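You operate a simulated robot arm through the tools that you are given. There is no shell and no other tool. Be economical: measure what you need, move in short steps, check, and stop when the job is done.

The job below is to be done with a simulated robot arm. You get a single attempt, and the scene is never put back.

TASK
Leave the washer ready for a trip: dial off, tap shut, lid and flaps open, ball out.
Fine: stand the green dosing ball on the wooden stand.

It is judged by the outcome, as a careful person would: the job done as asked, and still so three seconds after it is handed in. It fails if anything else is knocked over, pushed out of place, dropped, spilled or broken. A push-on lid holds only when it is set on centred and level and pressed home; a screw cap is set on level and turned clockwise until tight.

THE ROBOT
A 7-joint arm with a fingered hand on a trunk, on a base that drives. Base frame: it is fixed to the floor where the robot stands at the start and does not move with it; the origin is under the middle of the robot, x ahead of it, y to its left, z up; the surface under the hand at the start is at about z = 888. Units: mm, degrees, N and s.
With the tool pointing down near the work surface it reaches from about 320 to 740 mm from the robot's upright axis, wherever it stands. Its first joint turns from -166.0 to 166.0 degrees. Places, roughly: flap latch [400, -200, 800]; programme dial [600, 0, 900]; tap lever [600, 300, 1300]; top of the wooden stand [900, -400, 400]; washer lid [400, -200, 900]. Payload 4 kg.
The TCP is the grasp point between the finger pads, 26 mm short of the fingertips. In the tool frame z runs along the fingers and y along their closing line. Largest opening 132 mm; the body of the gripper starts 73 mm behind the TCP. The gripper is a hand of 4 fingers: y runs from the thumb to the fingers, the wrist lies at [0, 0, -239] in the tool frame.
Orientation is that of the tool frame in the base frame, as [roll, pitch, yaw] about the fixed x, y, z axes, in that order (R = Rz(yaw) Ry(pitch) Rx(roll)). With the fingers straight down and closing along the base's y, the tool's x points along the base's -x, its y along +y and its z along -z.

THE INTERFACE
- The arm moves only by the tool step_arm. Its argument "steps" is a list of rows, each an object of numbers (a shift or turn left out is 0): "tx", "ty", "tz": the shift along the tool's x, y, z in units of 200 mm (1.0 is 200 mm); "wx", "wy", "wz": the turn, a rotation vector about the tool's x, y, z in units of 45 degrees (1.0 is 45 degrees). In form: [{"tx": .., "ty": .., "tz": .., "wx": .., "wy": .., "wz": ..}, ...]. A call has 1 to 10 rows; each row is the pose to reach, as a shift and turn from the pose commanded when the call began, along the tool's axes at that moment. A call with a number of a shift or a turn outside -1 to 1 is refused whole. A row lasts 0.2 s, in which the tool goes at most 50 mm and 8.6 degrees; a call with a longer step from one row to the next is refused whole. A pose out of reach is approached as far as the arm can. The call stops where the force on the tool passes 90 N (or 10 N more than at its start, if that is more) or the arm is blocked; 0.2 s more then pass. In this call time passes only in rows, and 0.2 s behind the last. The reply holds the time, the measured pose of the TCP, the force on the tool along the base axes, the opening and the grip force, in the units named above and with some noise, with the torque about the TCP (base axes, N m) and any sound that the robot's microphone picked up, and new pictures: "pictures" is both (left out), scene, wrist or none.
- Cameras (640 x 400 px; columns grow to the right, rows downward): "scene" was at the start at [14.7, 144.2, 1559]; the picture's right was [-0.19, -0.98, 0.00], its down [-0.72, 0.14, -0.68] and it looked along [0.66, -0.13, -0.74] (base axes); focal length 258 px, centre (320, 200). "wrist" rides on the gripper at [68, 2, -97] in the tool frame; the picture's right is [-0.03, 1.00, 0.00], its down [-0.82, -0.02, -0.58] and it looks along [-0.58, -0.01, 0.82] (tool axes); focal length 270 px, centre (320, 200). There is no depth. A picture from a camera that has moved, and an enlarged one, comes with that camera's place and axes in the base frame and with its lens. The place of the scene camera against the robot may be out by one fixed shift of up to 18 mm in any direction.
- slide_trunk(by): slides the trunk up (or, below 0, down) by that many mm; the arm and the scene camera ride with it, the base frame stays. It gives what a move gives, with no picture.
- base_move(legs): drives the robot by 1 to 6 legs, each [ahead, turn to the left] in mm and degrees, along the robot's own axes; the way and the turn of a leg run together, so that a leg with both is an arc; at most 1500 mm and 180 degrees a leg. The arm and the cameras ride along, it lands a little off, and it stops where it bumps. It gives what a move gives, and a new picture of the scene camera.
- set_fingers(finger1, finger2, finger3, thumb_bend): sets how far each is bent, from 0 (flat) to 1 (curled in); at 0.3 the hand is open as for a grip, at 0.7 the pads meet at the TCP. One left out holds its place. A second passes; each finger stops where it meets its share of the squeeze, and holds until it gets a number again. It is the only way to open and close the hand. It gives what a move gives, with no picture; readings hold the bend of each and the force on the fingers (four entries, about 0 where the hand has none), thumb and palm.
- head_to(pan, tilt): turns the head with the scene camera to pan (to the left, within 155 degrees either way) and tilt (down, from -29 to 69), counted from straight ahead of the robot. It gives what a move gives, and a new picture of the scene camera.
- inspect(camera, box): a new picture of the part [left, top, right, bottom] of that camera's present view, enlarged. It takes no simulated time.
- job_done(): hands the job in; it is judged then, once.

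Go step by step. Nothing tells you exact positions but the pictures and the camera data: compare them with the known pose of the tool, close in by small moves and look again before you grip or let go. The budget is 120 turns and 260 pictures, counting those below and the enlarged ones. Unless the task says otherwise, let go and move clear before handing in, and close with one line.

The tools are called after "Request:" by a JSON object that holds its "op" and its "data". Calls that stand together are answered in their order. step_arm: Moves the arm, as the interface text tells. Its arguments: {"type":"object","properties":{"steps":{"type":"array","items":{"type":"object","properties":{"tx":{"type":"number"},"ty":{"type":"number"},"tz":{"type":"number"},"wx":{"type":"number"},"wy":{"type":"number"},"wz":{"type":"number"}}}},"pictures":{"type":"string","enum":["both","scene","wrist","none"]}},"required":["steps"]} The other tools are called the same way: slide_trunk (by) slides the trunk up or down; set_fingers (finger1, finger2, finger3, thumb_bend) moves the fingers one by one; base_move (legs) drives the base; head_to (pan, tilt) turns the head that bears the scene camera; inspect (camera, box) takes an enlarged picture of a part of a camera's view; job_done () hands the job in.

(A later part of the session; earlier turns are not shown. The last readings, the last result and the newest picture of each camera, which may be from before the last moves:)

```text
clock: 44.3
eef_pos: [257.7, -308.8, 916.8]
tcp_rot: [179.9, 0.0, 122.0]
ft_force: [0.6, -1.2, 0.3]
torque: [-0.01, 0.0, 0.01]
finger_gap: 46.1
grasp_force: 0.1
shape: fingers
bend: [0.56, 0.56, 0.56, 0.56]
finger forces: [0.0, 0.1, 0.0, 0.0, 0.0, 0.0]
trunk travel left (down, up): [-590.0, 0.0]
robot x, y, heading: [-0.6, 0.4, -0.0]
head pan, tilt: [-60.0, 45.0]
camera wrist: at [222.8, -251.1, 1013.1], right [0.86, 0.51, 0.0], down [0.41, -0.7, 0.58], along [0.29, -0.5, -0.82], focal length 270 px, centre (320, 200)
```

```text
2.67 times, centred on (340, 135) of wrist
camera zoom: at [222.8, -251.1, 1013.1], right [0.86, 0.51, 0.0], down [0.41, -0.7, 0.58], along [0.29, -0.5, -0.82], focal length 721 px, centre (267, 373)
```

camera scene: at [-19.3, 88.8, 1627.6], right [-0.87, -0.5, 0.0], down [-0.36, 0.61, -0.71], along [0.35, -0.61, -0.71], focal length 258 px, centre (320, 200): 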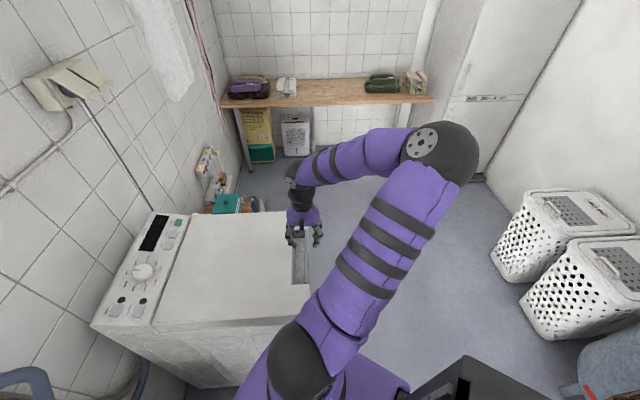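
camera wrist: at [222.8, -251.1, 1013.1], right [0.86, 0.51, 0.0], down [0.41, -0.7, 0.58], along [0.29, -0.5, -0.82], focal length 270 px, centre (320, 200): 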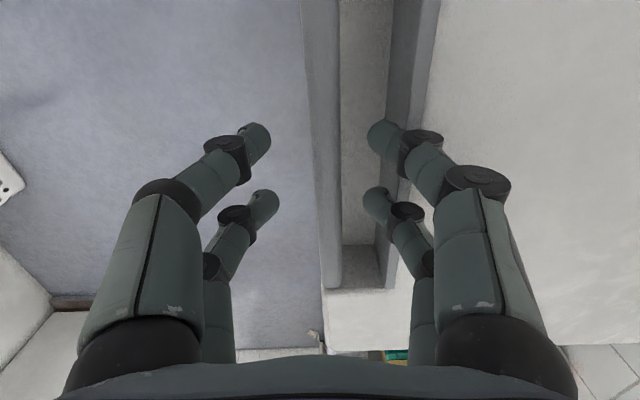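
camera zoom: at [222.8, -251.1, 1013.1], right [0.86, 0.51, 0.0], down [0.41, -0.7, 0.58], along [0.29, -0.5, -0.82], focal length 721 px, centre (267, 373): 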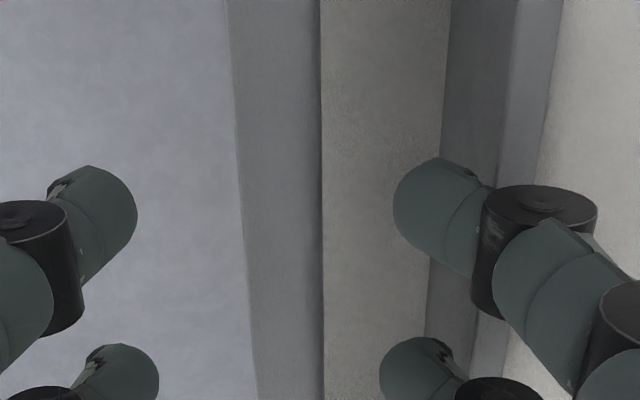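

The near fingers fit either side; I'll shift 4 mm forward for knuckle clearance to the lid edge and descend to the bar.

Request:
{"op": "step_arm", "data": {"steps": [{"ty": -0.02}, {"ty": -0.02, "tz": 0.1}, {"ty": -0.02, "tz": 0.18}, {"ty": -0.02, "tz": 0.195}], "pictures": "wrist"}}

Request:
{"op": "inspect", "data": {"camera": "wrist", "box": [220, 60, 460, 210]}}

Request:
{"op": "inspect", "data": {"camera": "scene", "box": [240, 180, 368, 300]}}

```text
clock: 45.3
eef_pos: [253.6, -311.3, 876.9]
tcp_rot: [179.9, 0.1, 122.0]
ft_force: [-11.0, -9.3, 9.9]
torque: [0.33, -0.5, -0.11]
finger_gap: 38.6
grasp_force: 8.0
shape: fingers
bend: [0.58, 0.58, 0.56, 0.56]
finger forces: [8.9, 6.8, 0.1, 0.1, 0.0, 0.0]
trunk travel left (down, up): [-590.0, 0.0]
robot x, y, heading: [1.2, 5.6, 0.0]
head pan, tilt: [-60.0, 45.0]
camera wrist: at [219.1, -254.3, 973.9], right [0.86, 0.51, 0.0], down [0.41, -0.7, 0.58], along [0.3, -0.5, -0.82], focal length 270 px, centre (320, 200)
```

wrist: 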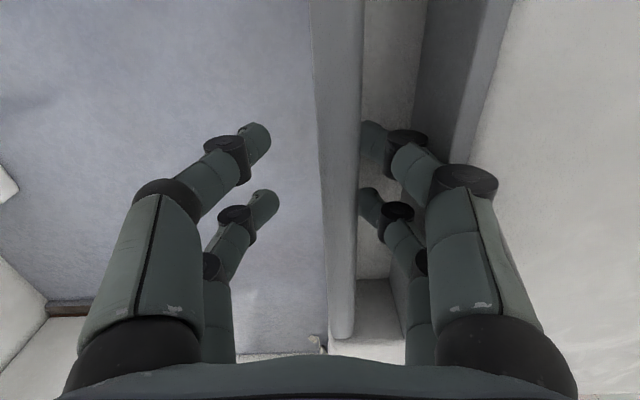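

```text
2.67 times, centred on (340, 135) of wrist
camera zoom: at [219.1, -254.3, 973.9], right [0.86, 0.51, 0.0], down [0.41, -0.7, 0.58], along [0.3, -0.5, -0.82], focal length 721 px, centre (267, 373)
```

zoom: 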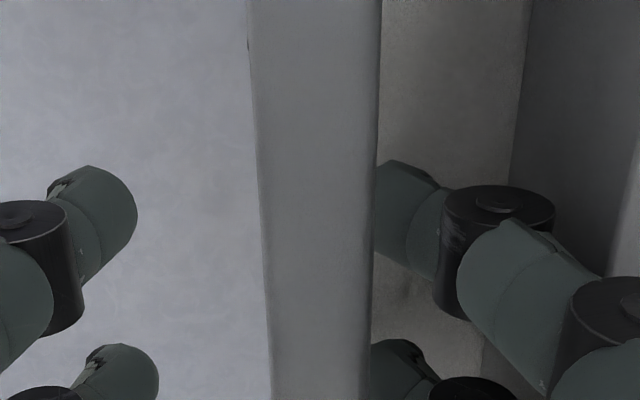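

```text
3.33 times, centred on (304, 240) of scene
camera zoom: at [-24.7, 87.6, 1627.8], right [-0.86, -0.5, 0.0], down [-0.35, 0.61, -0.71], along [0.36, -0.61, -0.71], focal length 859 px, centre (373, 67)
```

zoom: 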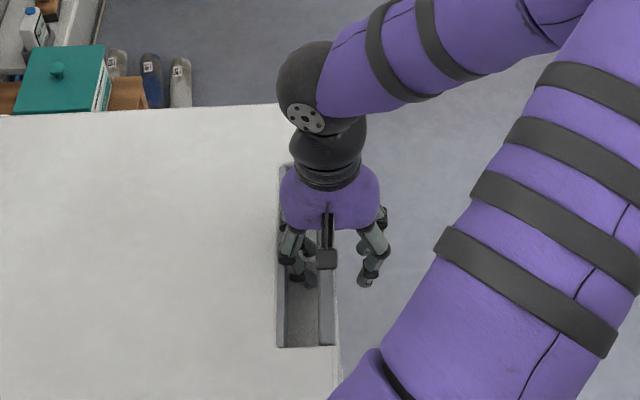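

The back fingers lie snugly behind the bar. Closing to grip it.

Request:
{"op": "set_fingers", "data": {"finger1": 0.68, "finger2": 0.68, "finger3": 0.68, "thumb_bend": 0.68}}

Request:
{"op": "inspect", "data": {"camera": "wrist", "box": [220, 60, 460, 210]}}

```text
clock: 46.3
eef_pos: [255.7, -311.4, 877.1]
tcp_rot: [180.0, 0.0, 122.0]
ft_force: [2.0, 4.2, -1.1]
torque: [0.01, 0.0, 0.05]
finger_gap: 9.7
grasp_force: 1.8
shape: fingers
bend: [0.67, 0.66, 0.68, 0.68]
finger forces: [1.5, 2.0, 0.0, 0.0, 0.1, 0.0]
trunk travel left (down, up): [-590.0, 0.0]
robot x, y, heading: [-0.3, -1.9, -0.1]
head pan, tilt: [-60.0, 45.0]
```

```text
2.67 times, centred on (340, 135) of wrist
camera zoom: at [220.3, -253.0, 973.7], right [0.86, 0.51, 0.0], down [0.41, -0.7, 0.58], along [0.29, -0.5, -0.82], focal length 721 px, centre (267, 373)
```

zoom: 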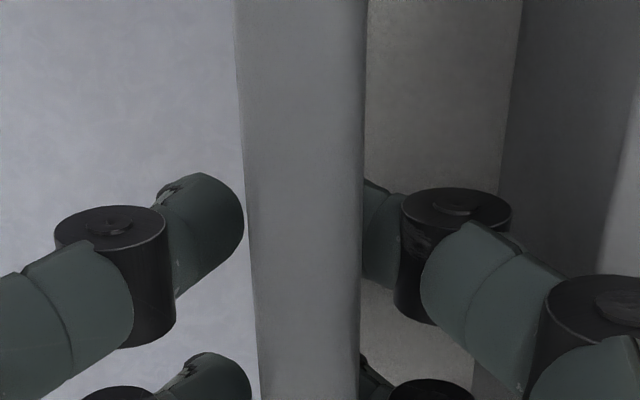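

The fingertips hook under the bar. I'll lift 30 mm gently and check.

Request:
{"op": "step_arm", "data": {"steps": [{"tz": -0.05}, {"tz": -0.1}, {"tz": -0.15}], "pictures": "wrist"}}

Request:
{"op": "inspect", "data": {"camera": "scene", "box": [140, 180, 368, 340]}}

```text
clock: 47.1
eef_pos: [255.6, -311.3, 908.7]
tcp_rot: [180.0, 0.1, 122.0]
ft_force: [2.0, 4.8, -5.4]
torque: [0.01, 0.05, 0.05]
finger_gap: 10.5
grasp_force: 3.0
shape: fingers
bend: [0.66, 0.65, 0.68, 0.68]
finger forces: [2.5, 3.2, 0.0, 0.0, 0.0, 0.0]
trunk travel left (down, up): [-590.0, 0.0]
robot x, y, heading: [0.1, 0.7, -0.2]
head pan, tilt: [-60.0, 45.0]
camera wrist: at [220.5, -253.2, 1004.4], right [0.86, 0.51, 0.0], down [0.41, -0.7, 0.58], along [0.29, -0.5, -0.82], focal length 270 px, centre (320, 200)
```

wrist: 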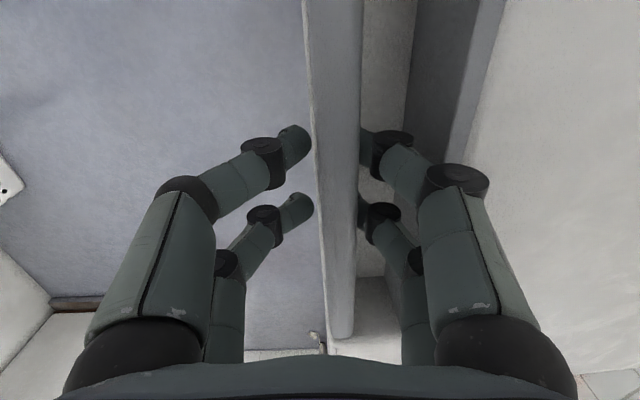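

```text
2.50 times, centred on (254, 260) of scene
camera zoom: at [-22.2, 88.8, 1627.6], right [-0.87, -0.5, 0.0], down [-0.35, 0.61, -0.71], along [0.35, -0.61, -0.71], focal length 644 px, centre (485, 50)
```

zoom: 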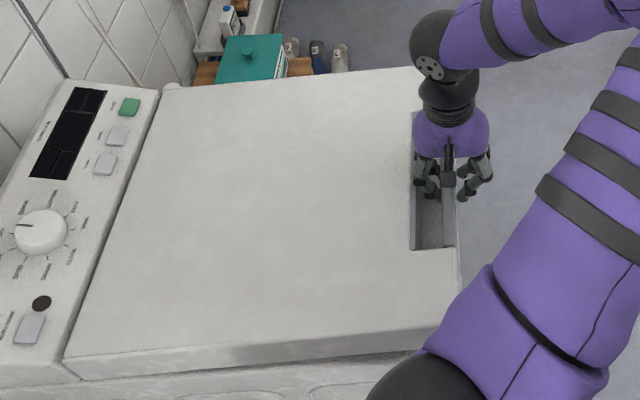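

The lid is rising at about 5 N. I'll follow its arc about the rear hinge to roughly 28°.

Request:
{"op": "step_arm", "data": {"steps": [{"ty": 0.027, "tz": -0.215}, {"ty": 0.077, "tz": -0.435}, {"ty": 0.15, "tz": -0.645}, {"ty": 0.245, "tz": -0.845}]}}

```text
clock: 48.1
eef_pos: [296.7, -285.0, 1076.0]
tcp_rot: [179.9, 0.1, 122.0]
ft_force: [2.9, 2.8, -2.0]
torque: [0.03, 0.0, 0.02]
finger_gap: 9.1
grasp_force: 1.6
shape: fingers
bend: [0.67, 0.66, 0.68, 0.68]
finger forces: [1.5, 2.1, 0.0, 0.0, 0.1, 0.1]
trunk travel left (down, up): [-590.0, 0.0]
robot x, y, heading: [-0.1, 1.0, -0.1]
head pan, tilt: [-60.0, 45.0]
camera scene: at [-22.0, 89.0, 1627.6], right [-0.87, -0.5, 0.0], down [-0.35, 0.61, -0.71], along [0.35, -0.61, -0.71], focal length 258 px, centre (320, 200)
camera wrist: at [261.8, -228.2, 1173.0], right [0.86, 0.51, 0.0], down [0.41, -0.7, 0.58], along [0.3, -0.5, -0.82], focal length 270 px, centre (320, 200)
```

scene: 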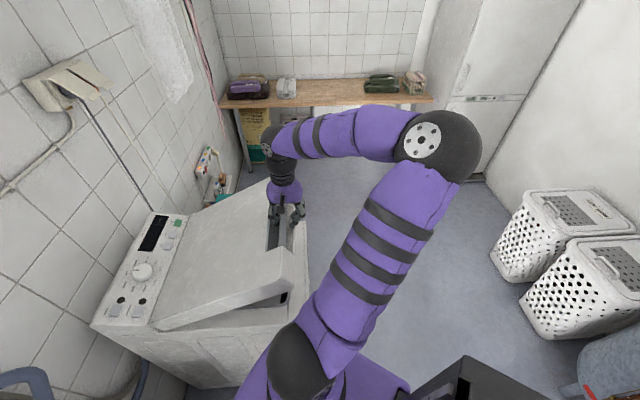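
wrist: 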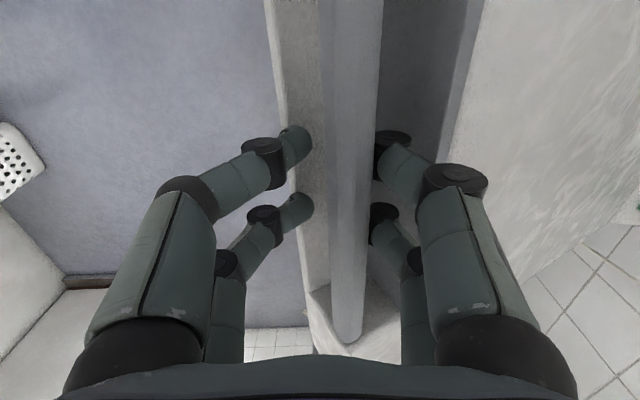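

The lid opens freely, at about 28°. Continuing the arc to about 52°.

Request:
{"op": "step_arm", "data": {"steps": [{"ty": 0.115, "tz": -0.195}, {"ty": 0.25, "tz": -0.372}, {"ty": 0.4, "tz": -0.535}, {"ty": 0.57, "tz": -0.682}]}}

```text
clock: 49.1
eef_pos: [392.3, -226.5, 1214.1]
tcp_rot: [179.9, 0.0, 121.9]
ft_force: [3.4, 1.7, -5.2]
torque: [-0.04, 0.07, -0.03]
finger_gap: 10.0
grasp_force: 3.2
shape: fingers
bend: [0.66, 0.66, 0.68, 0.68]
finger forces: [3.0, 3.5, 0.1, 0.0, 0.0, 0.1]
trunk travel left (down, up): [-590.0, 0.0]
robot x, y, heading: [-0.1, 2.1, -0.2]
head pan, tilt: [-60.0, 45.0]
camera scene: at [-21.2, 89.4, 1627.6], right [-0.87, -0.5, 0.0], down [-0.35, 0.61, -0.71], along [0.35, -0.61, -0.71], focal length 258 px, centre (320, 200)
camera wrist: at [358.0, -167.1, 1310.1], right [0.86, 0.51, 0.0], down [0.41, -0.7, 0.58], along [0.29, -0.5, -0.82], focal length 270 px, centre (320, 200)
```

scene: 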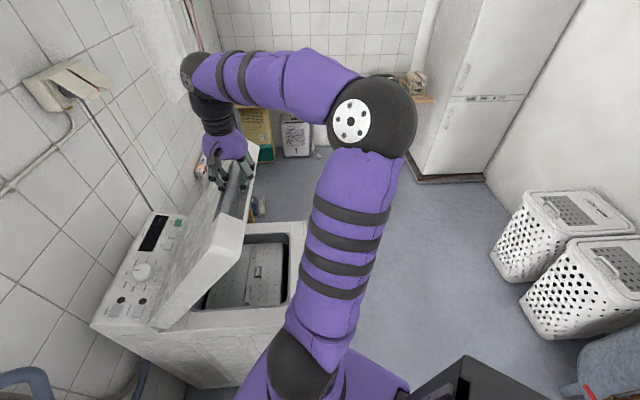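
wrist: 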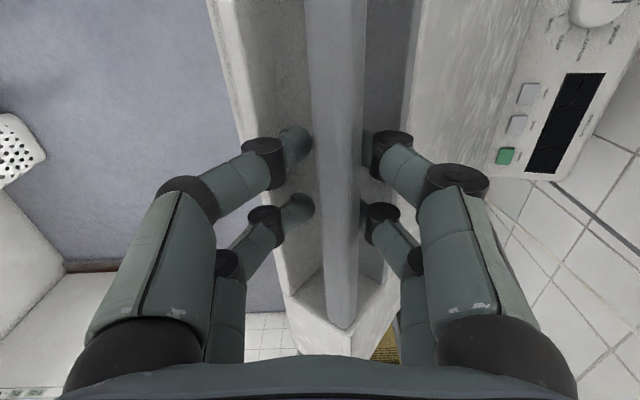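

Drum and flaps are visible. Continuing the arc toward 76°.

Request:
{"op": "step_arm", "data": {"steps": [{"ty": 0.185, "tz": -0.128}, {"ty": 0.38, "tz": -0.238}, {"ty": 0.585, "tz": -0.323}, {"ty": 0.8, "tz": -0.388}]}}

```text
clock: 50.1
eef_pos: [528.9, -139.9, 1292.3]
tcp_rot: [180.0, 0.0, 121.9]
ft_force: [1.7, 0.9, -4.2]
torque: [-0.03, 0.04, -0.03]
finger_gap: 10.5
grasp_force: 2.9
shape: fingers
bend: [0.67, 0.66, 0.68, 0.68]
finger forces: [1.7, 2.3, 0.3, 0.1, 0.9, 0.0]
trunk travel left (down, up): [-590.0, 0.0]
robot x, y, heading: [0.5, -1.1, -0.3]
head pan, tilt: [-60.0, 45.0]
camera scene: at [-20.9, 89.4, 1627.7], right [-0.87, -0.5, 0.0], down [-0.35, 0.61, -0.71], along [0.35, -0.61, -0.71], focal length 258 px, centre (320, 200)
camera wrist: at [494.2, -81.2, 1388.1], right [0.86, 0.51, 0.0], down [0.41, -0.7, 0.58], along [0.29, -0.5, -0.82], focal length 270 px, centre (320, 200)
```

scene: 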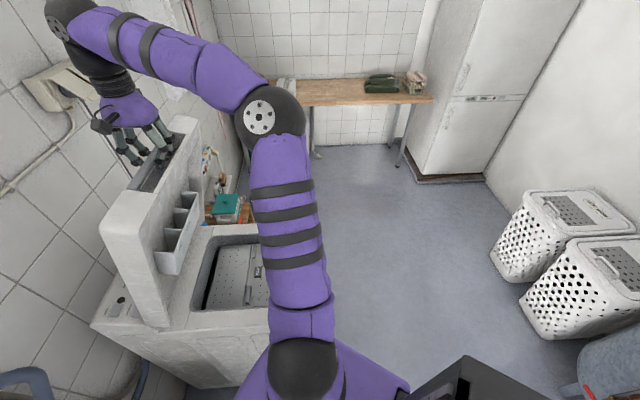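
wrist: 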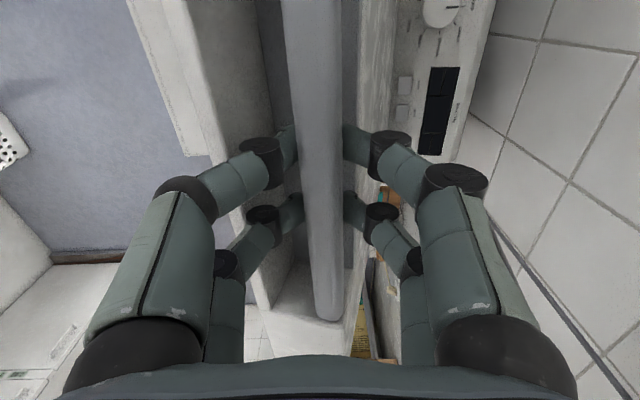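

About 76° open, tray visible inside the lid. I'll go on to about 88° in small steps.

Request:
{"op": "step_arm", "data": {"steps": [{"ty": 0.07, "tz": -0.018}, {"ty": 0.145, "tz": -0.033}, {"ty": 0.215, "tz": -0.046}, {"ty": 0.29, "tz": -0.054}, {"ty": 0.365, "tz": -0.06}, {"ty": 0.44, "tz": -0.063}]}}

```text
clock: 51.5
eef_pos: [603.7, -94.4, 1304.0]
tcp_rot: [179.9, 0.1, 122.0]
ft_force: [-2.2, 4.6, -2.3]
torque: [0.03, 0.13, 0.03]
finger_gap: 11.2
grasp_force: 4.5
shape: fingers
bend: [0.67, 0.66, 0.67, 0.67]
finger forces: [1.2, 1.5, 4.1, 0.0, 1.6, 0.1]
trunk travel left (down, up): [-590.0, 0.0]
robot x, y, heading: [2.3, 0.6, 0.2]
head pan, tilt: [-60.0, 45.0]
camera scene: at [-22.5, 89.4, 1627.6], right [-0.87, -0.5, 0.0], down [-0.35, 0.61, -0.71], along [0.35, -0.61, -0.71], focal length 258 px, centre (320, 200)
camera wrist: at [568.6, -35.8, 1401.2], right [0.86, 0.51, 0.0], down [0.41, -0.7, 0.58], along [0.29, -0.5, -0.82], focal length 270 px, centre (320, 200)
```

scene: 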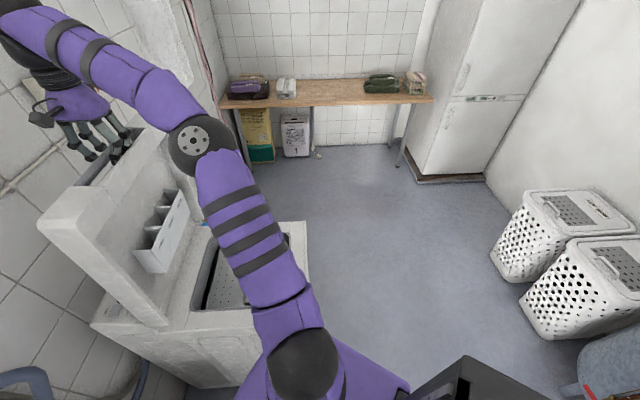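
wrist: 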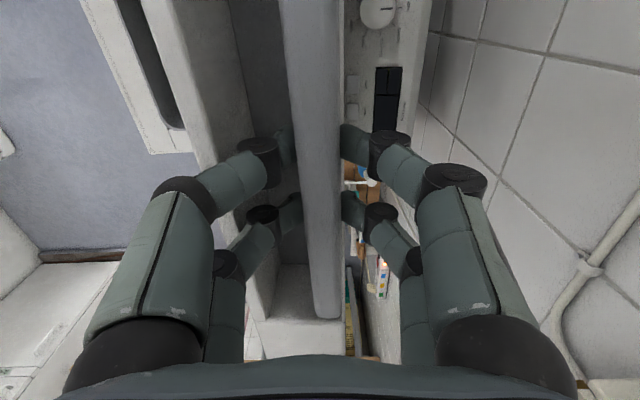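

Around 88°. I'll ease it further back until it meets its stop.

Request:
{"op": "step_arm", "data": {"steps": [{"ty": 0.07}, {"ty": 0.15, "tz": 0.002}, {"ty": 0.22, "tz": 0.006}, {"ty": 0.29, "tz": 0.01}]}}

```text
clock: 52.5
eef_pos: [633.8, -72.6, 1301.4]
tcp_rot: [179.8, 0.1, 121.7]
ft_force: [-26.5, -26.7, 15.6]
torque: [-0.31, 0.85, 0.49]
finger_gap: 30.5
grasp_force: 15.4
shape: fingers
bend: [0.68, 0.68, 0.6, 0.62]
finger forces: [0.0, 0.1, 8.9, 0.0, 22.3, 0.0]
out of reach, approached as far as the arm can: row 3, 4
trunk travel left (down, up): [-590.0, 0.0]
robot x, y, heading: [1.5, 0.7, -0.0]
head pan, tilt: [-60.0, 45.0]
camera scene: at [-27.2, 84.0, 1628.1], right [-0.87, -0.5, 0.0], down [-0.35, 0.62, -0.71], along [0.35, -0.61, -0.71], focal length 258 px, centre (320, 200)
camera wrist: at [599.0, -15.2, 1397.1], right [0.86, 0.5, 0.0], down [0.41, -0.71, 0.58], along [0.29, -0.5, -0.82], focal length 270 px, centre (320, 200)
```

scene: 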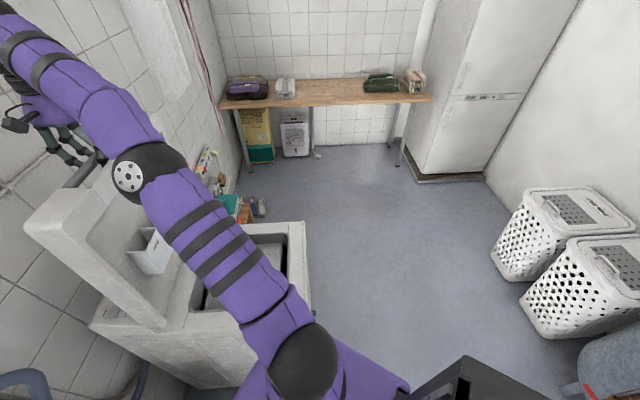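
wrist: 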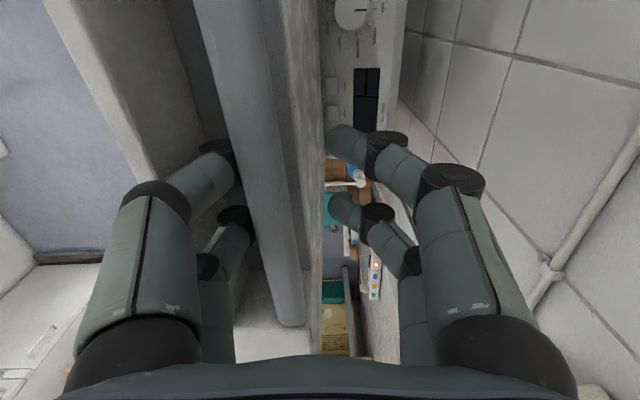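

The lid has met its stop past vertical. I'm at the limit of reach, so I'll back off the pressure, open the fingers slightly, then lean the wrist sideways to lift the hand clear.

Request:
{"op": "step_arm", "data": {"steps": [{"ty": -0.1}, {"ty": -0.2}], "pictures": "none"}}

Request:
{"op": "set_fingers", "data": {"finger1": 0.57, "finger2": 0.57, "finger3": 0.58, "thumb_bend": 0.58}}

Request:
{"op": "inspect", "data": {"camera": "wrist", "box": [0, 0, 640, 400]}}

```text
clock: 53.1
eef_pos: [605.1, -86.7, 1297.0]
tcp_rot: [179.8, -0.2, 122.1]
ft_force: [-1.8, 0.2, -0.6]
torque: [0.02, 0.0, 0.03]
finger_gap: 9.1
grasp_force: 0.8
shape: fingers
bend: [0.68, 0.68, 0.68, 0.67]
finger forces: [0.1, 0.0, 0.0, 0.0, 1.6, 0.1]
trunk travel left (down, up): [-590.0, 0.0]
robot x, y, heading: [-2.7, -4.6, 0.2]
head pan, tilt: [-60.0, 45.0]
```

```text
clock: 54.1
eef_pos: [607.0, -87.5, 1295.9]
tcp_rot: [179.9, 0.0, 121.9]
ft_force: [-0.2, 0.9, 0.3]
torque: [0.02, 0.01, -0.02]
finger_gap: 43.5
grasp_force: 0.1
shape: fingers
bend: [0.56, 0.56, 0.58, 0.57]
finger forces: [0.1, 0.0, 1.3, 0.0, 0.0, 0.1]
trunk travel left (down, up): [-590.0, 0.0]
robot x, y, heading: [1.0, -0.7, 0.1]
head pan, tilt: [-60.0, 45.0]
```

```text
1.00 times, centred on (320, 200) of wrist (not enlarged: the box is as wide or as high as the picture)
camera zoom: at [570.9, -29.6, 1393.4], right [0.86, 0.51, 0.0], down [0.41, -0.7, 0.58], along [0.29, -0.5, -0.82], focal length 270 px, centre (320, 200)
```

zoom: 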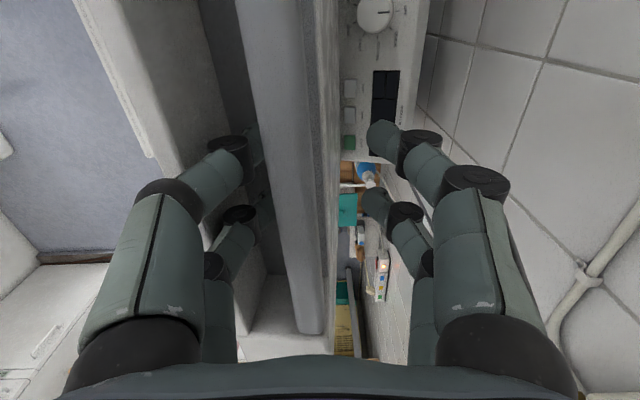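

Fingers are clear on both sides. I'll lean the wrist left about 30°, then rise.

Request:
{"op": "step_arm", "data": {"steps": [{"wy": -0.17, "ty": -0.01}, {"wy": -0.34, "ty": -0.02}, {"wy": -0.5, "ty": -0.03}, {"wy": -0.66, "ty": -0.035}], "pictures": "wrist"}}

```text
clock: 55.1
eef_pos: [599.1, -92.0, 1296.9]
tcp_rot: [179.8, 29.9, 121.9]
ft_force: [1.3, 1.2, 1.6]
torque: [-0.01, 0.06, -0.09]
finger_gap: 42.6
grasp_force: 0.6
shape: fingers
bend: [0.56, 0.56, 0.57, 0.57]
finger forces: [0.1, 0.0, 0.1, 0.1, 2.0, 0.0]
trunk travel left (down, up): [-590.0, 0.0]
robot x, y, heading: [1.1, -1.1, 0.1]
head pan, tilt: [-60.0, 45.0]
camera wrist: at [544.0, -0.6, 1346.7], right [0.86, 0.51, 0.01], down [0.2, -0.37, 0.91], along [0.47, -0.78, -0.42], focal length 270 px, centre (320, 200)
```

wrist: 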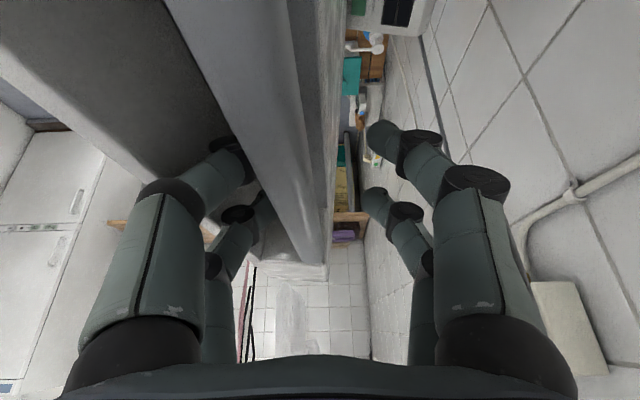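

Now straight up 90 mm.

Request:
{"op": "step_arm", "data": {"steps": [{"tx": -0.03, "ty": -0.015, "tz": -0.05}, {"tx": -0.1, "ty": -0.015, "tz": -0.17}, {"tx": -0.17, "ty": -0.015, "tz": -0.29}, {"tx": -0.24, "ty": -0.015, "tz": -0.41}]}}

```text
clock: 56.1
eef_pos: [597.1, -94.0, 1391.9]
tcp_rot: [179.9, 29.7, 122.0]
ft_force: [0.2, -0.1, 0.8]
torque: [0.01, -0.02, 0.01]
finger_gap: 43.7
grasp_force: 0.0
shape: fingers
bend: [0.56, 0.56, 0.57, 0.57]
finger forces: [0.1, 0.0, 0.0, 0.1, 0.0, 0.1]
trunk travel left (down, up): [-590.0, 0.0]
robot x, y, heading: [1.8, -2.3, 0.1]
head pan, tilt: [-60.0, 45.0]
camera scene: at [-22.3, 88.9, 1627.6], right [-0.87, -0.5, 0.0], down [-0.35, 0.61, -0.71], along [0.35, -0.61, -0.71], focal length 258 px, centre (320, 200)
camera wrist: at [541.9, -3.5, 1442.4], right [0.86, 0.51, 0.01], down [0.21, -0.37, 0.91], along [0.47, -0.78, -0.42], focal length 270 px, centre (320, 200)
```

scene: 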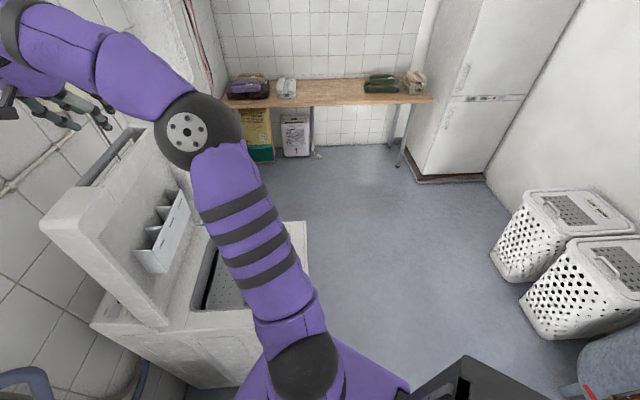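
wrist: 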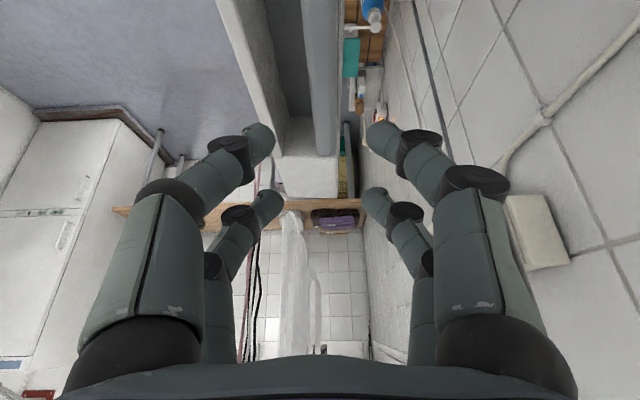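

The lid holds upright on its own. I'll withdraw over its top toward the robot and straighten the wrist.

Request:
{"op": "step_arm", "data": {"steps": [{"ty": -0.22}, {"ty": -0.45}, {"ty": -0.68}, {"ty": -0.9}], "pictures": "none"}}

Request:
{"op": "step_arm", "data": {"steps": [{"wy": 0.17, "tz": 0.05}, {"wy": 0.34, "tz": 0.1}, {"wy": 0.5, "tz": 0.15}, {"wy": 0.66, "tz": 0.2}], "pictures": "none"}}

Request:
{"op": "head_to", "data": {"pan": -40, "tilt": 60}}

```text
clock: 57.1
eef_pos: [443.0, -189.2, 1391.9]
tcp_rot: [180.0, 29.6, 122.1]
ft_force: [-0.8, 0.8, -0.2]
torque: [0.04, 0.0, -0.02]
finger_gap: 43.9
grasp_force: 0.1
shape: fingers
bend: [0.56, 0.56, 0.57, 0.57]
finger forces: [0.0, 0.1, 0.1, 0.0, 0.1, 0.0]
trunk travel left (down, up): [-590.0, 0.0]
robot x, y, heading: [-1.7, -0.5, -0.1]
head pan, tilt: [-60.0, 45.0]
```

```text
clock: 58.1
eef_pos: [454.8, -206.9, 1356.7]
tcp_rot: [179.9, -0.2, 121.9]
ft_force: [0.4, -0.2, -0.2]
torque: [0.02, 0.01, 0.01]
finger_gap: 43.6
grasp_force: 0.2
shape: fingers
bend: [0.56, 0.56, 0.57, 0.57]
finger forces: [0.1, 0.0, 0.0, 0.1, 0.0, 0.0]
trunk travel left (down, up): [-590.0, 0.0]
robot x, y, heading: [0.4, 0.9, 0.1]
head pan, tilt: [-60.0, 45.0]
```

```text
clock: 58.9
eef_pos: [454.8, -206.9, 1357.4]
tcp_rot: [179.9, 0.0, 122.1]
ft_force: [-0.8, -0.3, 0.9]
torque: [0.01, -0.02, 0.0]
finger_gap: 43.6
grasp_force: 0.0
shape: fingers
bend: [0.56, 0.56, 0.57, 0.57]
finger forces: [0.0, 0.1, 0.0, 0.0, 0.0, 0.0]
trunk travel left (down, up): [-590.0, 0.0]
robot x, y, heading: [-0.8, 4.5, 0.2]
head pan, tilt: [-40.0, 60.0]
camera scene: at [-12.1, 116.2, 1608.2], right [-0.64, -0.77, 0.0], down [-0.66, 0.56, -0.5], along [0.38, -0.32, -0.87], focal length 258 px, centre (320, 200)
```

scene: 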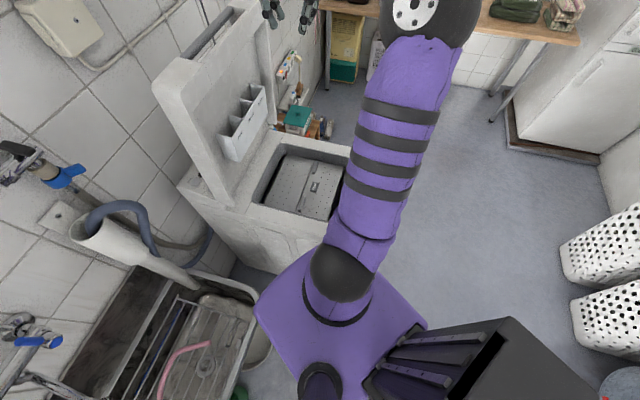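

Request:
{"op": "inspect", "data": {"camera": "scene", "box": [230, 120, 390, 240]}}

Request:
{"op": "inspect", "data": {"camera": "scene", "box": [150, 0, 350, 140]}}

Request:
{"op": "inspect", "data": {"camera": "wrist", "box": [0, 0, 640, 400]}}

```text
3.33 times, centred on (310, 180) of scene
camera zoom: at [-12.1, 116.2, 1608.2], right [-0.64, -0.77, 0.0], down [-0.66, 0.56, -0.5], along [0.38, -0.32, -0.87], focal length 859 px, centre (353, 267)
```

zoom: 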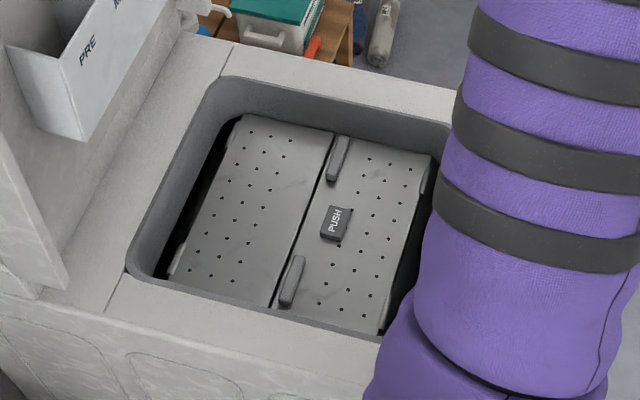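

```text
2.86 times, centred on (250, 70) of scene
camera zoom: at [-12.1, 116.2, 1608.2], right [-0.64, -0.77, 0.0], down [-0.66, 0.56, -0.5], along [0.38, -0.32, -0.87], focal length 736 px, centre (520, 571)
```

zoom: 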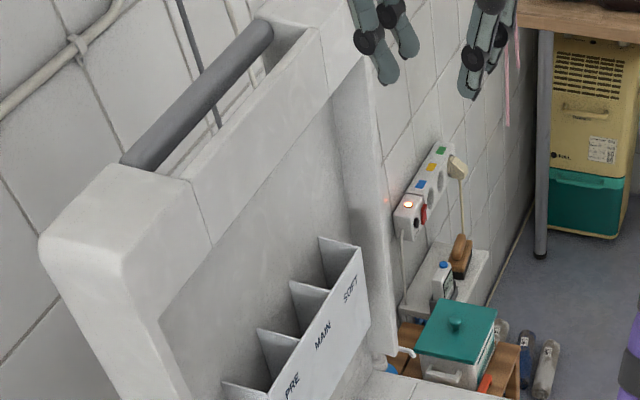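

```text
1.00 times, centred on (320, 200) of wrist (not enlarged: the box is as wide or as high as the picture)
camera zoom: at [419.8, -149.0, 1453.3], right [0.86, 0.51, 0.0], down [0.41, -0.7, 0.58], along [0.29, -0.5, -0.82], focal length 270 px, centre (320, 200)
```

zoom: 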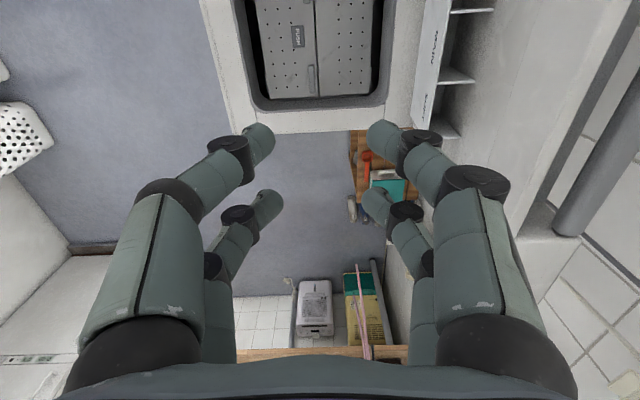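

I see the two drum flaps and the PUSH latch near [404, −212, 790]. I'll curl the other fingers and keep finger 1 out as a poker, and check its shape.

Request:
{"op": "set_fingers", "data": {"finger1": 0.55, "finger2": 1.0, "finger3": 1.0, "thumb_bend": 1.0}}

Request:
{"op": "inspect", "data": {"camera": "wrist", "box": [0, 0, 640, 400]}}

Request:
{"op": "head_to", "data": {"pan": -25, "tilt": 30}}

```text
clock: 59.9
eef_pos: [454.7, -206.6, 1356.5]
tcp_rot: [179.9, 0.0, 121.9]
ft_force: [0.0, -1.0, -1.1]
torque: [-0.02, -0.02, 0.03]
finger_gap: 31.4
grasp_force: 0.0
shape: fingers
bend: [0.55, 0.73, 0.74, 0.99]
finger forces: [0.0, 0.0, 0.0, 0.1, 0.0, 0.0]
trunk travel left (down, up): [-590.0, 0.0]
robot x, y, heading: [1.9, -0.4, 0.0]
head pan, tilt: [-40.0, 60.0]
```

```text
1.00 times, centred on (320, 200) of wrist (not enlarged: the box is as wide or as high as the picture)
camera zoom: at [419.9, -149.2, 1453.2], right [0.86, 0.51, 0.0], down [0.41, -0.7, 0.58], along [0.29, -0.5, -0.82], focal length 270 px, centre (320, 200)
```

zoom: 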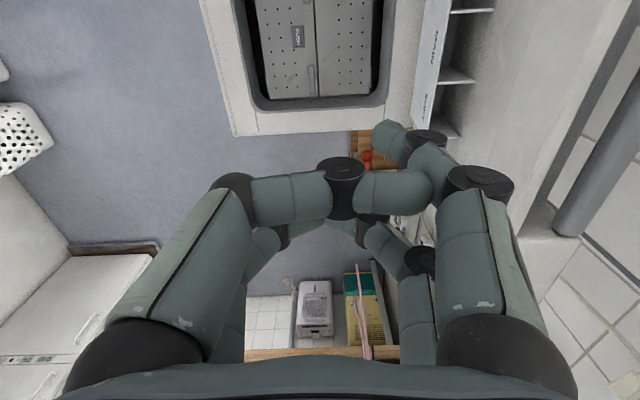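

```text
clock: 60.9
eef_pos: [453.4, -207.4, 1356.5]
tcp_rot: [179.8, 0.1, 122.0]
ft_force: [0.9, -0.4, -0.1]
torque: [-0.01, -0.04, -0.02]
finger_gap: 31.3
grasp_force: 0.1
shape: fingers
bend: [0.55, 0.73, 0.74, 1.0]
finger forces: [0.1, 0.0, 0.0, 0.0, 0.0, 0.0]
trunk travel left (down, up): [-590.0, 0.0]
robot x, y, heading: [2.3, -1.1, -0.1]
head pan, tilt: [-25.0, 30.0]
camera scene: at [18.9, 120.8, 1650.1], right [-0.42, -0.91, 0.0], down [-0.45, 0.21, -0.87], along [0.78, -0.37, -0.5], focal length 258 px, centre (320, 200)
```

scene: 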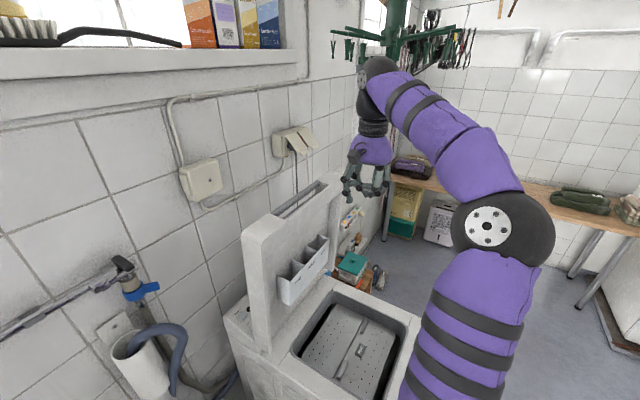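

The crossed pair 2+3 makes a good stub; I'll open finger 1 flat out of the way, then move over the latch and descend part-way.

Request:
{"op": "set_fingers", "data": {"finger1": 0.0}}

Request:
{"op": "step_arm", "data": {"steps": [{"tx": 0.1, "ty": -0.11, "tz": 0.15}, {"tx": 0.21, "ty": -0.222, "tz": 0.34}, {"tx": 0.21, "ty": -0.222, "tz": 0.57}, {"tx": 0.21, "ty": -0.222, "tz": 0.8}, {"tx": 0.21, "ty": -0.222, "tz": 1.0}], "pictures": "none"}}

Request:
{"op": "step_arm", "data": {"steps": [{"tz": 0.24}, {"tz": 0.48}], "pictures": "wrist"}}

Request:
{"op": "head_to", "data": {"pan": -25, "tilt": 55}}

```text
clock: 61.9
eef_pos: [455.5, -206.9, 1356.7]
tcp_rot: [179.9, 0.0, 122.0]
ft_force: [0.2, 0.8, 0.3]
torque: [0.0, 0.0, 0.04]
finger_gap: 62.1
grasp_force: 0.0
shape: fingers
bend: [0.0, 0.73, 0.74, 1.0]
finger forces: [0.0, 0.0, 0.0, 0.0, 0.0, 0.1]
trunk travel left (down, up): [-590.0, 0.0]
robot x, y, heading: [0.9, -3.3, -0.1]
head pan, tilt: [-25.0, 30.0]
```

```text
clock: 63.1
eef_pos: [396.2, -194.7, 1156.8]
tcp_rot: [179.9, 0.0, 122.0]
ft_force: [0.7, 0.3, 0.4]
torque: [0.01, 0.01, -0.03]
finger_gap: 62.3
grasp_force: 0.1
shape: fingers
bend: [0.0, 0.73, 0.74, 1.0]
finger forces: [0.0, 0.1, 0.0, 0.0, 0.1, 0.1]
trunk travel left (down, up): [-590.0, 0.0]
robot x, y, heading: [-2.4, -2.2, 0.0]
head pan, tilt: [-25.0, 30.0]
```

```text
clock: 63.7
eef_pos: [397.0, -195.0, 1060.2]
tcp_rot: [179.9, -0.1, 121.9]
ft_force: [0.0, -0.2, -0.6]
torque: [0.0, 0.0, 0.01]
finger_gap: 62.2
grasp_force: 0.0
shape: fingers
bend: [0.0, 0.73, 0.74, 1.0]
finger forces: [0.1, 0.1, 0.0, 0.1, 0.0, 0.1]
trunk travel left (down, up): [-590.0, 0.0]
robot x, y, heading: [-0.0, -0.0, -0.1]
head pan, tilt: [-25.0, 30.0]
camera wrist: at [361.6, -137.2, 1157.2], right [0.86, 0.51, 0.0], down [0.41, -0.7, 0.58], along [0.29, -0.5, -0.82], focal length 270 px, centre (320, 200)
```

wrist: 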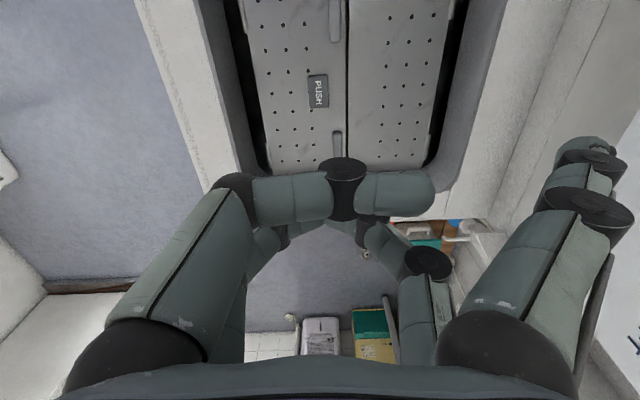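

```text
clock: 64.5
eef_pos: [396.0, -195.1, 1060.7]
tcp_rot: [180.0, 0.1, 122.1]
ft_force: [0.0, 0.2, 0.0]
torque: [-0.02, 0.0, 0.0]
finger_gap: 62.6
grasp_force: 0.0
shape: fingers
bend: [0.0, 0.73, 0.74, 1.0]
finger forces: [0.0, 0.0, 0.0, 0.1, 0.0, 0.0]
trunk travel left (down, up): [-590.0, 0.0]
robot x, y, heading: [-1.0, 1.9, -0.5]
head pan, tilt: [-25.0, 55.0]
camera scene: at [2.3, 128.6, 1614.2], right [-0.42, -0.91, 0.0], down [-0.74, 0.35, -0.57], along [0.52, -0.24, -0.82], focal length 258 px, centre (320, 200)
```

scene: 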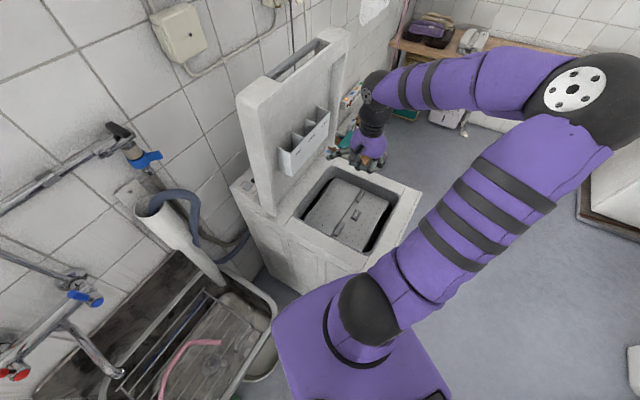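

The latch is at about [403, −213, 788]. I'll bring finger 1 to 0.3 so it stays inside the opening and descend to ~25 mm above.

Request:
{"op": "set_fingers", "data": {"finger1": 0.3}}

Request:
{"op": "step_arm", "data": {"steps": [{"ty": -0.017, "tz": 0.2}, {"ty": -0.017, "tz": 0.4}, {"ty": -0.017, "tz": 0.6}, {"ty": -0.017, "tz": 0.8}, {"ty": -0.017, "tz": 0.98}], "pictures": "wrist"}}

Request:
{"op": "inspect", "data": {"camera": "scene", "box": [300, 100, 428, 180]}}

```text
clock: 65.5
eef_pos: [396.4, -193.1, 1061.4]
tcp_rot: [179.8, 0.0, 122.0]
ft_force: [0.1, -0.2, 0.1]
torque: [0.01, 0.01, -0.01]
finger_gap: 45.9
grasp_force: 0.1
shape: fingers
bend: [0.3, 0.73, 0.74, 1.0]
finger forces: [0.0, 0.0, 0.1, 0.0, 0.0, 0.1]
trunk travel left (down, up): [-590.0, 0.0]
robot x, y, heading: [-0.7, 1.0, -0.2]
head pan, tilt: [-25.0, 55.0]
```

```text
clock: 66.8
eef_pos: [392.7, -196.4, 865.3]
tcp_rot: [179.9, -0.1, 122.0]
ft_force: [0.1, -0.2, 0.1]
torque: [0.0, -0.02, 0.01]
finger_gap: 45.8
grasp_force: 0.1
shape: fingers
bend: [0.3, 0.73, 0.74, 1.0]
finger forces: [0.0, 0.1, 0.0, 0.0, 0.0, 0.0]
trunk travel left (down, up): [-590.0, 0.0]
robot x, y, heading: [-0.7, 2.7, -0.1]
head pan, tilt: [-25.0, 55.0]
camera wrist: at [357.4, -138.5, 961.7], right [0.86, 0.51, 0.0], down [0.41, -0.7, 0.58], along [0.29, -0.5, -0.82], focal length 270 px, centre (320, 200)
```

wrist: 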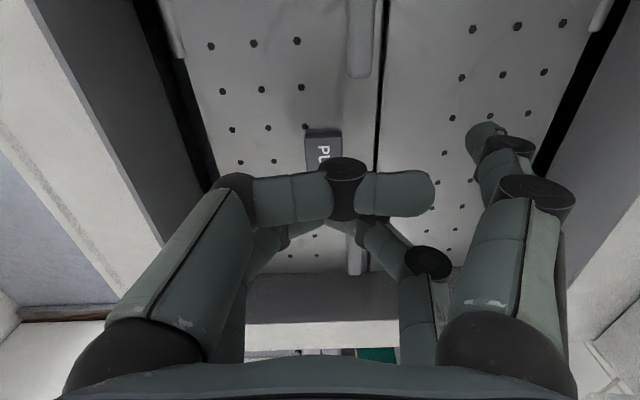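

```text
5.00 times, centred on (364, 140) of scene
camera zoom: at [2.4, 128.4, 1614.2], right [-0.42, -0.91, 0.0], down [-0.74, 0.35, -0.57], along [0.52, -0.24, -0.82], focal length 1289 px, centre (100, 500)
```

zoom: 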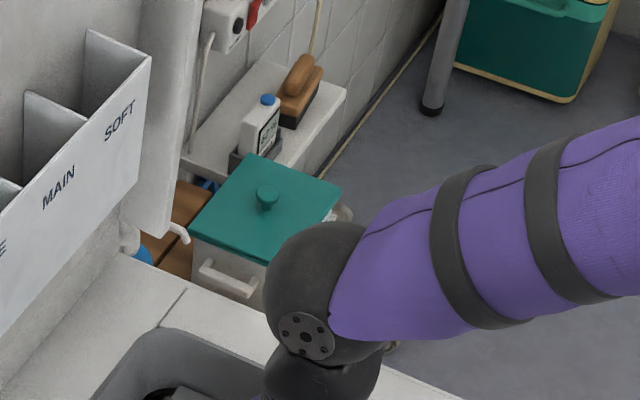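

Aligned over the latch. Descending slowly to contact.

Request:
{"op": "step_arm", "data": {"steps": [{"tz": 0.1}, {"tz": 0.17}, {"tz": 0.2}], "pictures": "wrist"}}

```text
clock: 67.5
eef_pos: [393.8, -196.7, 826.1]
tcp_rot: [179.9, -0.1, 122.1]
ft_force: [-0.4, -0.7, -0.3]
torque: [0.01, -0.04, -0.02]
finger_gap: 45.7
grasp_force: 0.1
shape: fingers
bend: [0.3, 0.73, 0.74, 1.0]
finger forces: [0.1, 0.0, 0.0, 0.0, 0.0, 0.1]
trunk travel left (down, up): [-590.0, 0.0]
robot x, y, heading: [-0.1, 1.0, 0.0]
head pan, tilt: [-25.0, 55.0]
camera wrist: at [358.4, -138.4, 921.4], right [0.86, 0.51, 0.0], down [0.41, -0.7, 0.58], along [0.29, -0.5, -0.82], focal length 270 px, centre (320, 200)
```

wrist: 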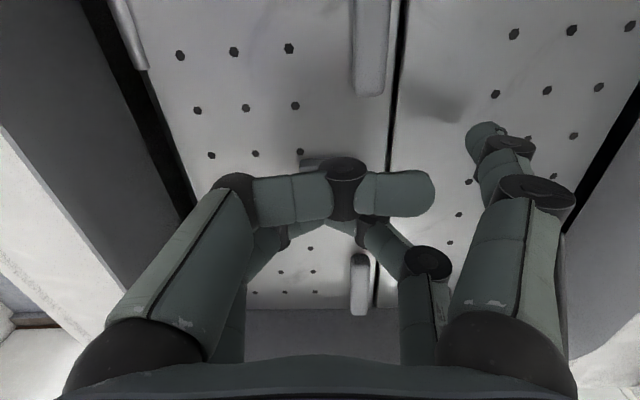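

Request:
{"op": "step_arm", "data": {"steps": [{"tz": 0.025}, {"tz": 0.045}, {"tz": 0.06}], "pictures": "none"}}

```text
clock: 68.3
eef_pos: [393.6, -195.9, 813.5]
tcp_rot: [180.0, 0.0, 122.1]
ft_force: [-0.2, 0.0, 3.3]
torque: [0.01, -0.09, 0.01]
finger_gap: 46.1
grasp_force: 0.5
shape: fingers
bend: [0.3, 0.8, 0.8, 1.0]
finger forces: [1.3, 0.0, 0.1, 0.0, 0.0, 0.1]
trunk travel left (down, up): [-590.0, 0.0]
robot x, y, heading: [-2.3, -0.7, 0.0]
head pan, tilt: [-25.0, 55.0]
```

The stub touched but curled under load. I'll rise, set fingers 2 and 3 firmly at 0.7, tuck finger 1 a bit more open, and press again.

Request:
{"op": "step_arm", "data": {"steps": [{"tz": -0.1}], "pictures": "none"}}

Request:
{"op": "set_fingers", "data": {"finger1": 0.2, "finger2": 0.69, "finger3": 0.69}}

Request:
{"op": "step_arm", "data": {"steps": [{"tz": 0.05}, {"tz": 0.08}, {"tz": 0.1}, {"tz": 0.11}], "pictures": "wrist"}}

```text
clock: 68.8
eef_pos: [394.5, -194.6, 834.2]
tcp_rot: [179.8, 0.0, 121.9]
ft_force: [0.8, 0.5, 3.5]
torque: [0.15, -0.17, -0.02]
finger_gap: 47.4
grasp_force: 0.9
shape: fingers
bend: [0.27, 0.86, 0.88, 1.0]
finger forces: [3.1, 0.0, 0.0, 0.0, 0.0, 0.0]
trunk travel left (down, up): [-590.0, 0.0]
robot x, y, heading: [-2.0, 1.0, 0.2]
head pan, tilt: [-25.0, 55.0]
```

```text
clock: 69.8
eef_pos: [392.7, -196.2, 834.3]
tcp_rot: [179.8, 0.0, 122.0]
ft_force: [0.0, -2.0, 4.1]
torque: [-0.1, -0.04, 0.0]
finger_gap: 50.8
grasp_force: 2.0
shape: fingers
bend: [0.2, 0.71, 0.69, 1.0]
finger forces: [0.0, 4.0, 0.0, 0.0, 0.0, 0.0]
trunk travel left (down, up): [-590.0, 0.0]
robot x, y, heading: [-2.7, 1.2, -0.0]
head pan, tilt: [-25.0, 55.0]
```

```text
clock: 70.8
eef_pos: [393.7, -194.4, 810.8]
tcp_rot: [179.9, 0.1, 122.1]
ft_force: [0.7, -0.4, 11.0]
torque: [-0.16, -0.13, 0.01]
finger_gap: 50.8
grasp_force: 5.7
shape: fingers
bend: [0.2, 0.7, 0.7, 1.0]
finger forces: [0.0, 6.2, 5.3, 0.1, 0.0, 0.0]
trunk travel left (down, up): [-590.0, 0.0]
robot x, y, heading: [2.2, -0.1, 0.1]
head pan, tilt: [-25.0, 55.0]
camera wrist: at [358.0, -137.3, 908.3], right [0.86, 0.51, 0.0], down [0.41, -0.7, 0.58], along [0.3, -0.5, -0.82], focal length 270 px, centre (320, 200)
```

wrist: 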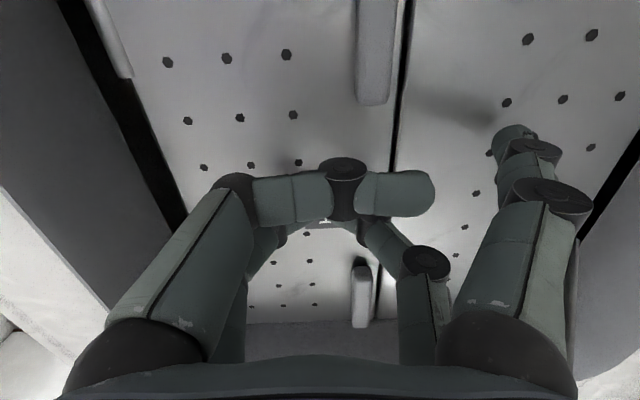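

The flaps seemed to follow the hand up earlier, so the latch may already be free. I'll rise well clear and look.

Request:
{"op": "step_arm", "data": {"steps": [{"tz": -0.2}, {"tz": -0.44}, {"tz": -0.68}, {"tz": -0.92}], "pictures": "wrist"}}

Request:
{"op": "inspect", "data": {"camera": "scene", "box": [280, 140, 440, 260]}}

```text
clock: 71.8
eef_pos: [393.0, -196.3, 996.6]
tcp_rot: [180.0, -0.1, 122.1]
ft_force: [-0.1, -0.6, 0.7]
torque: [-0.03, 0.02, -0.02]
finger_gap: 51.1
grasp_force: 0.1
shape: fingers
bend: [0.2, 0.69, 0.69, 1.0]
finger forces: [0.0, 0.1, 0.1, 0.0, 0.0, 0.0]
trunk travel left (down, up): [-590.0, 0.0]
robot x, y, heading: [3.1, 3.7, 0.1]
head pan, tilt: [-25.0, 55.0]
camera wrist: at [357.6, -137.7, 1093.7], right [0.86, 0.51, 0.0], down [0.41, -0.7, 0.58], along [0.29, -0.5, -0.82], focal length 270 px, centre (320, 200)
```

wrist: 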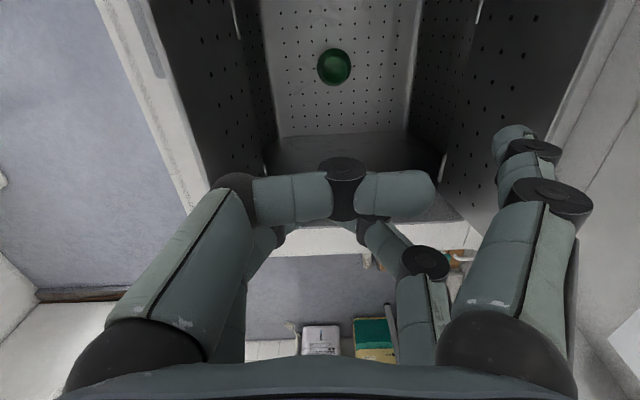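

```text
3.33 times, centred on (360, 200) of scene
camera zoom: at [2.0, 128.8, 1614.1], right [-0.42, -0.91, 0.0], down [-0.74, 0.35, -0.57], along [0.52, -0.24, -0.82], focal length 859 px, centre (187, 200)
```

zoom: 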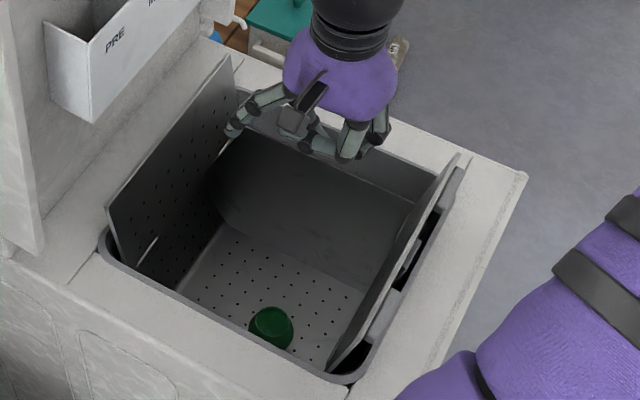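

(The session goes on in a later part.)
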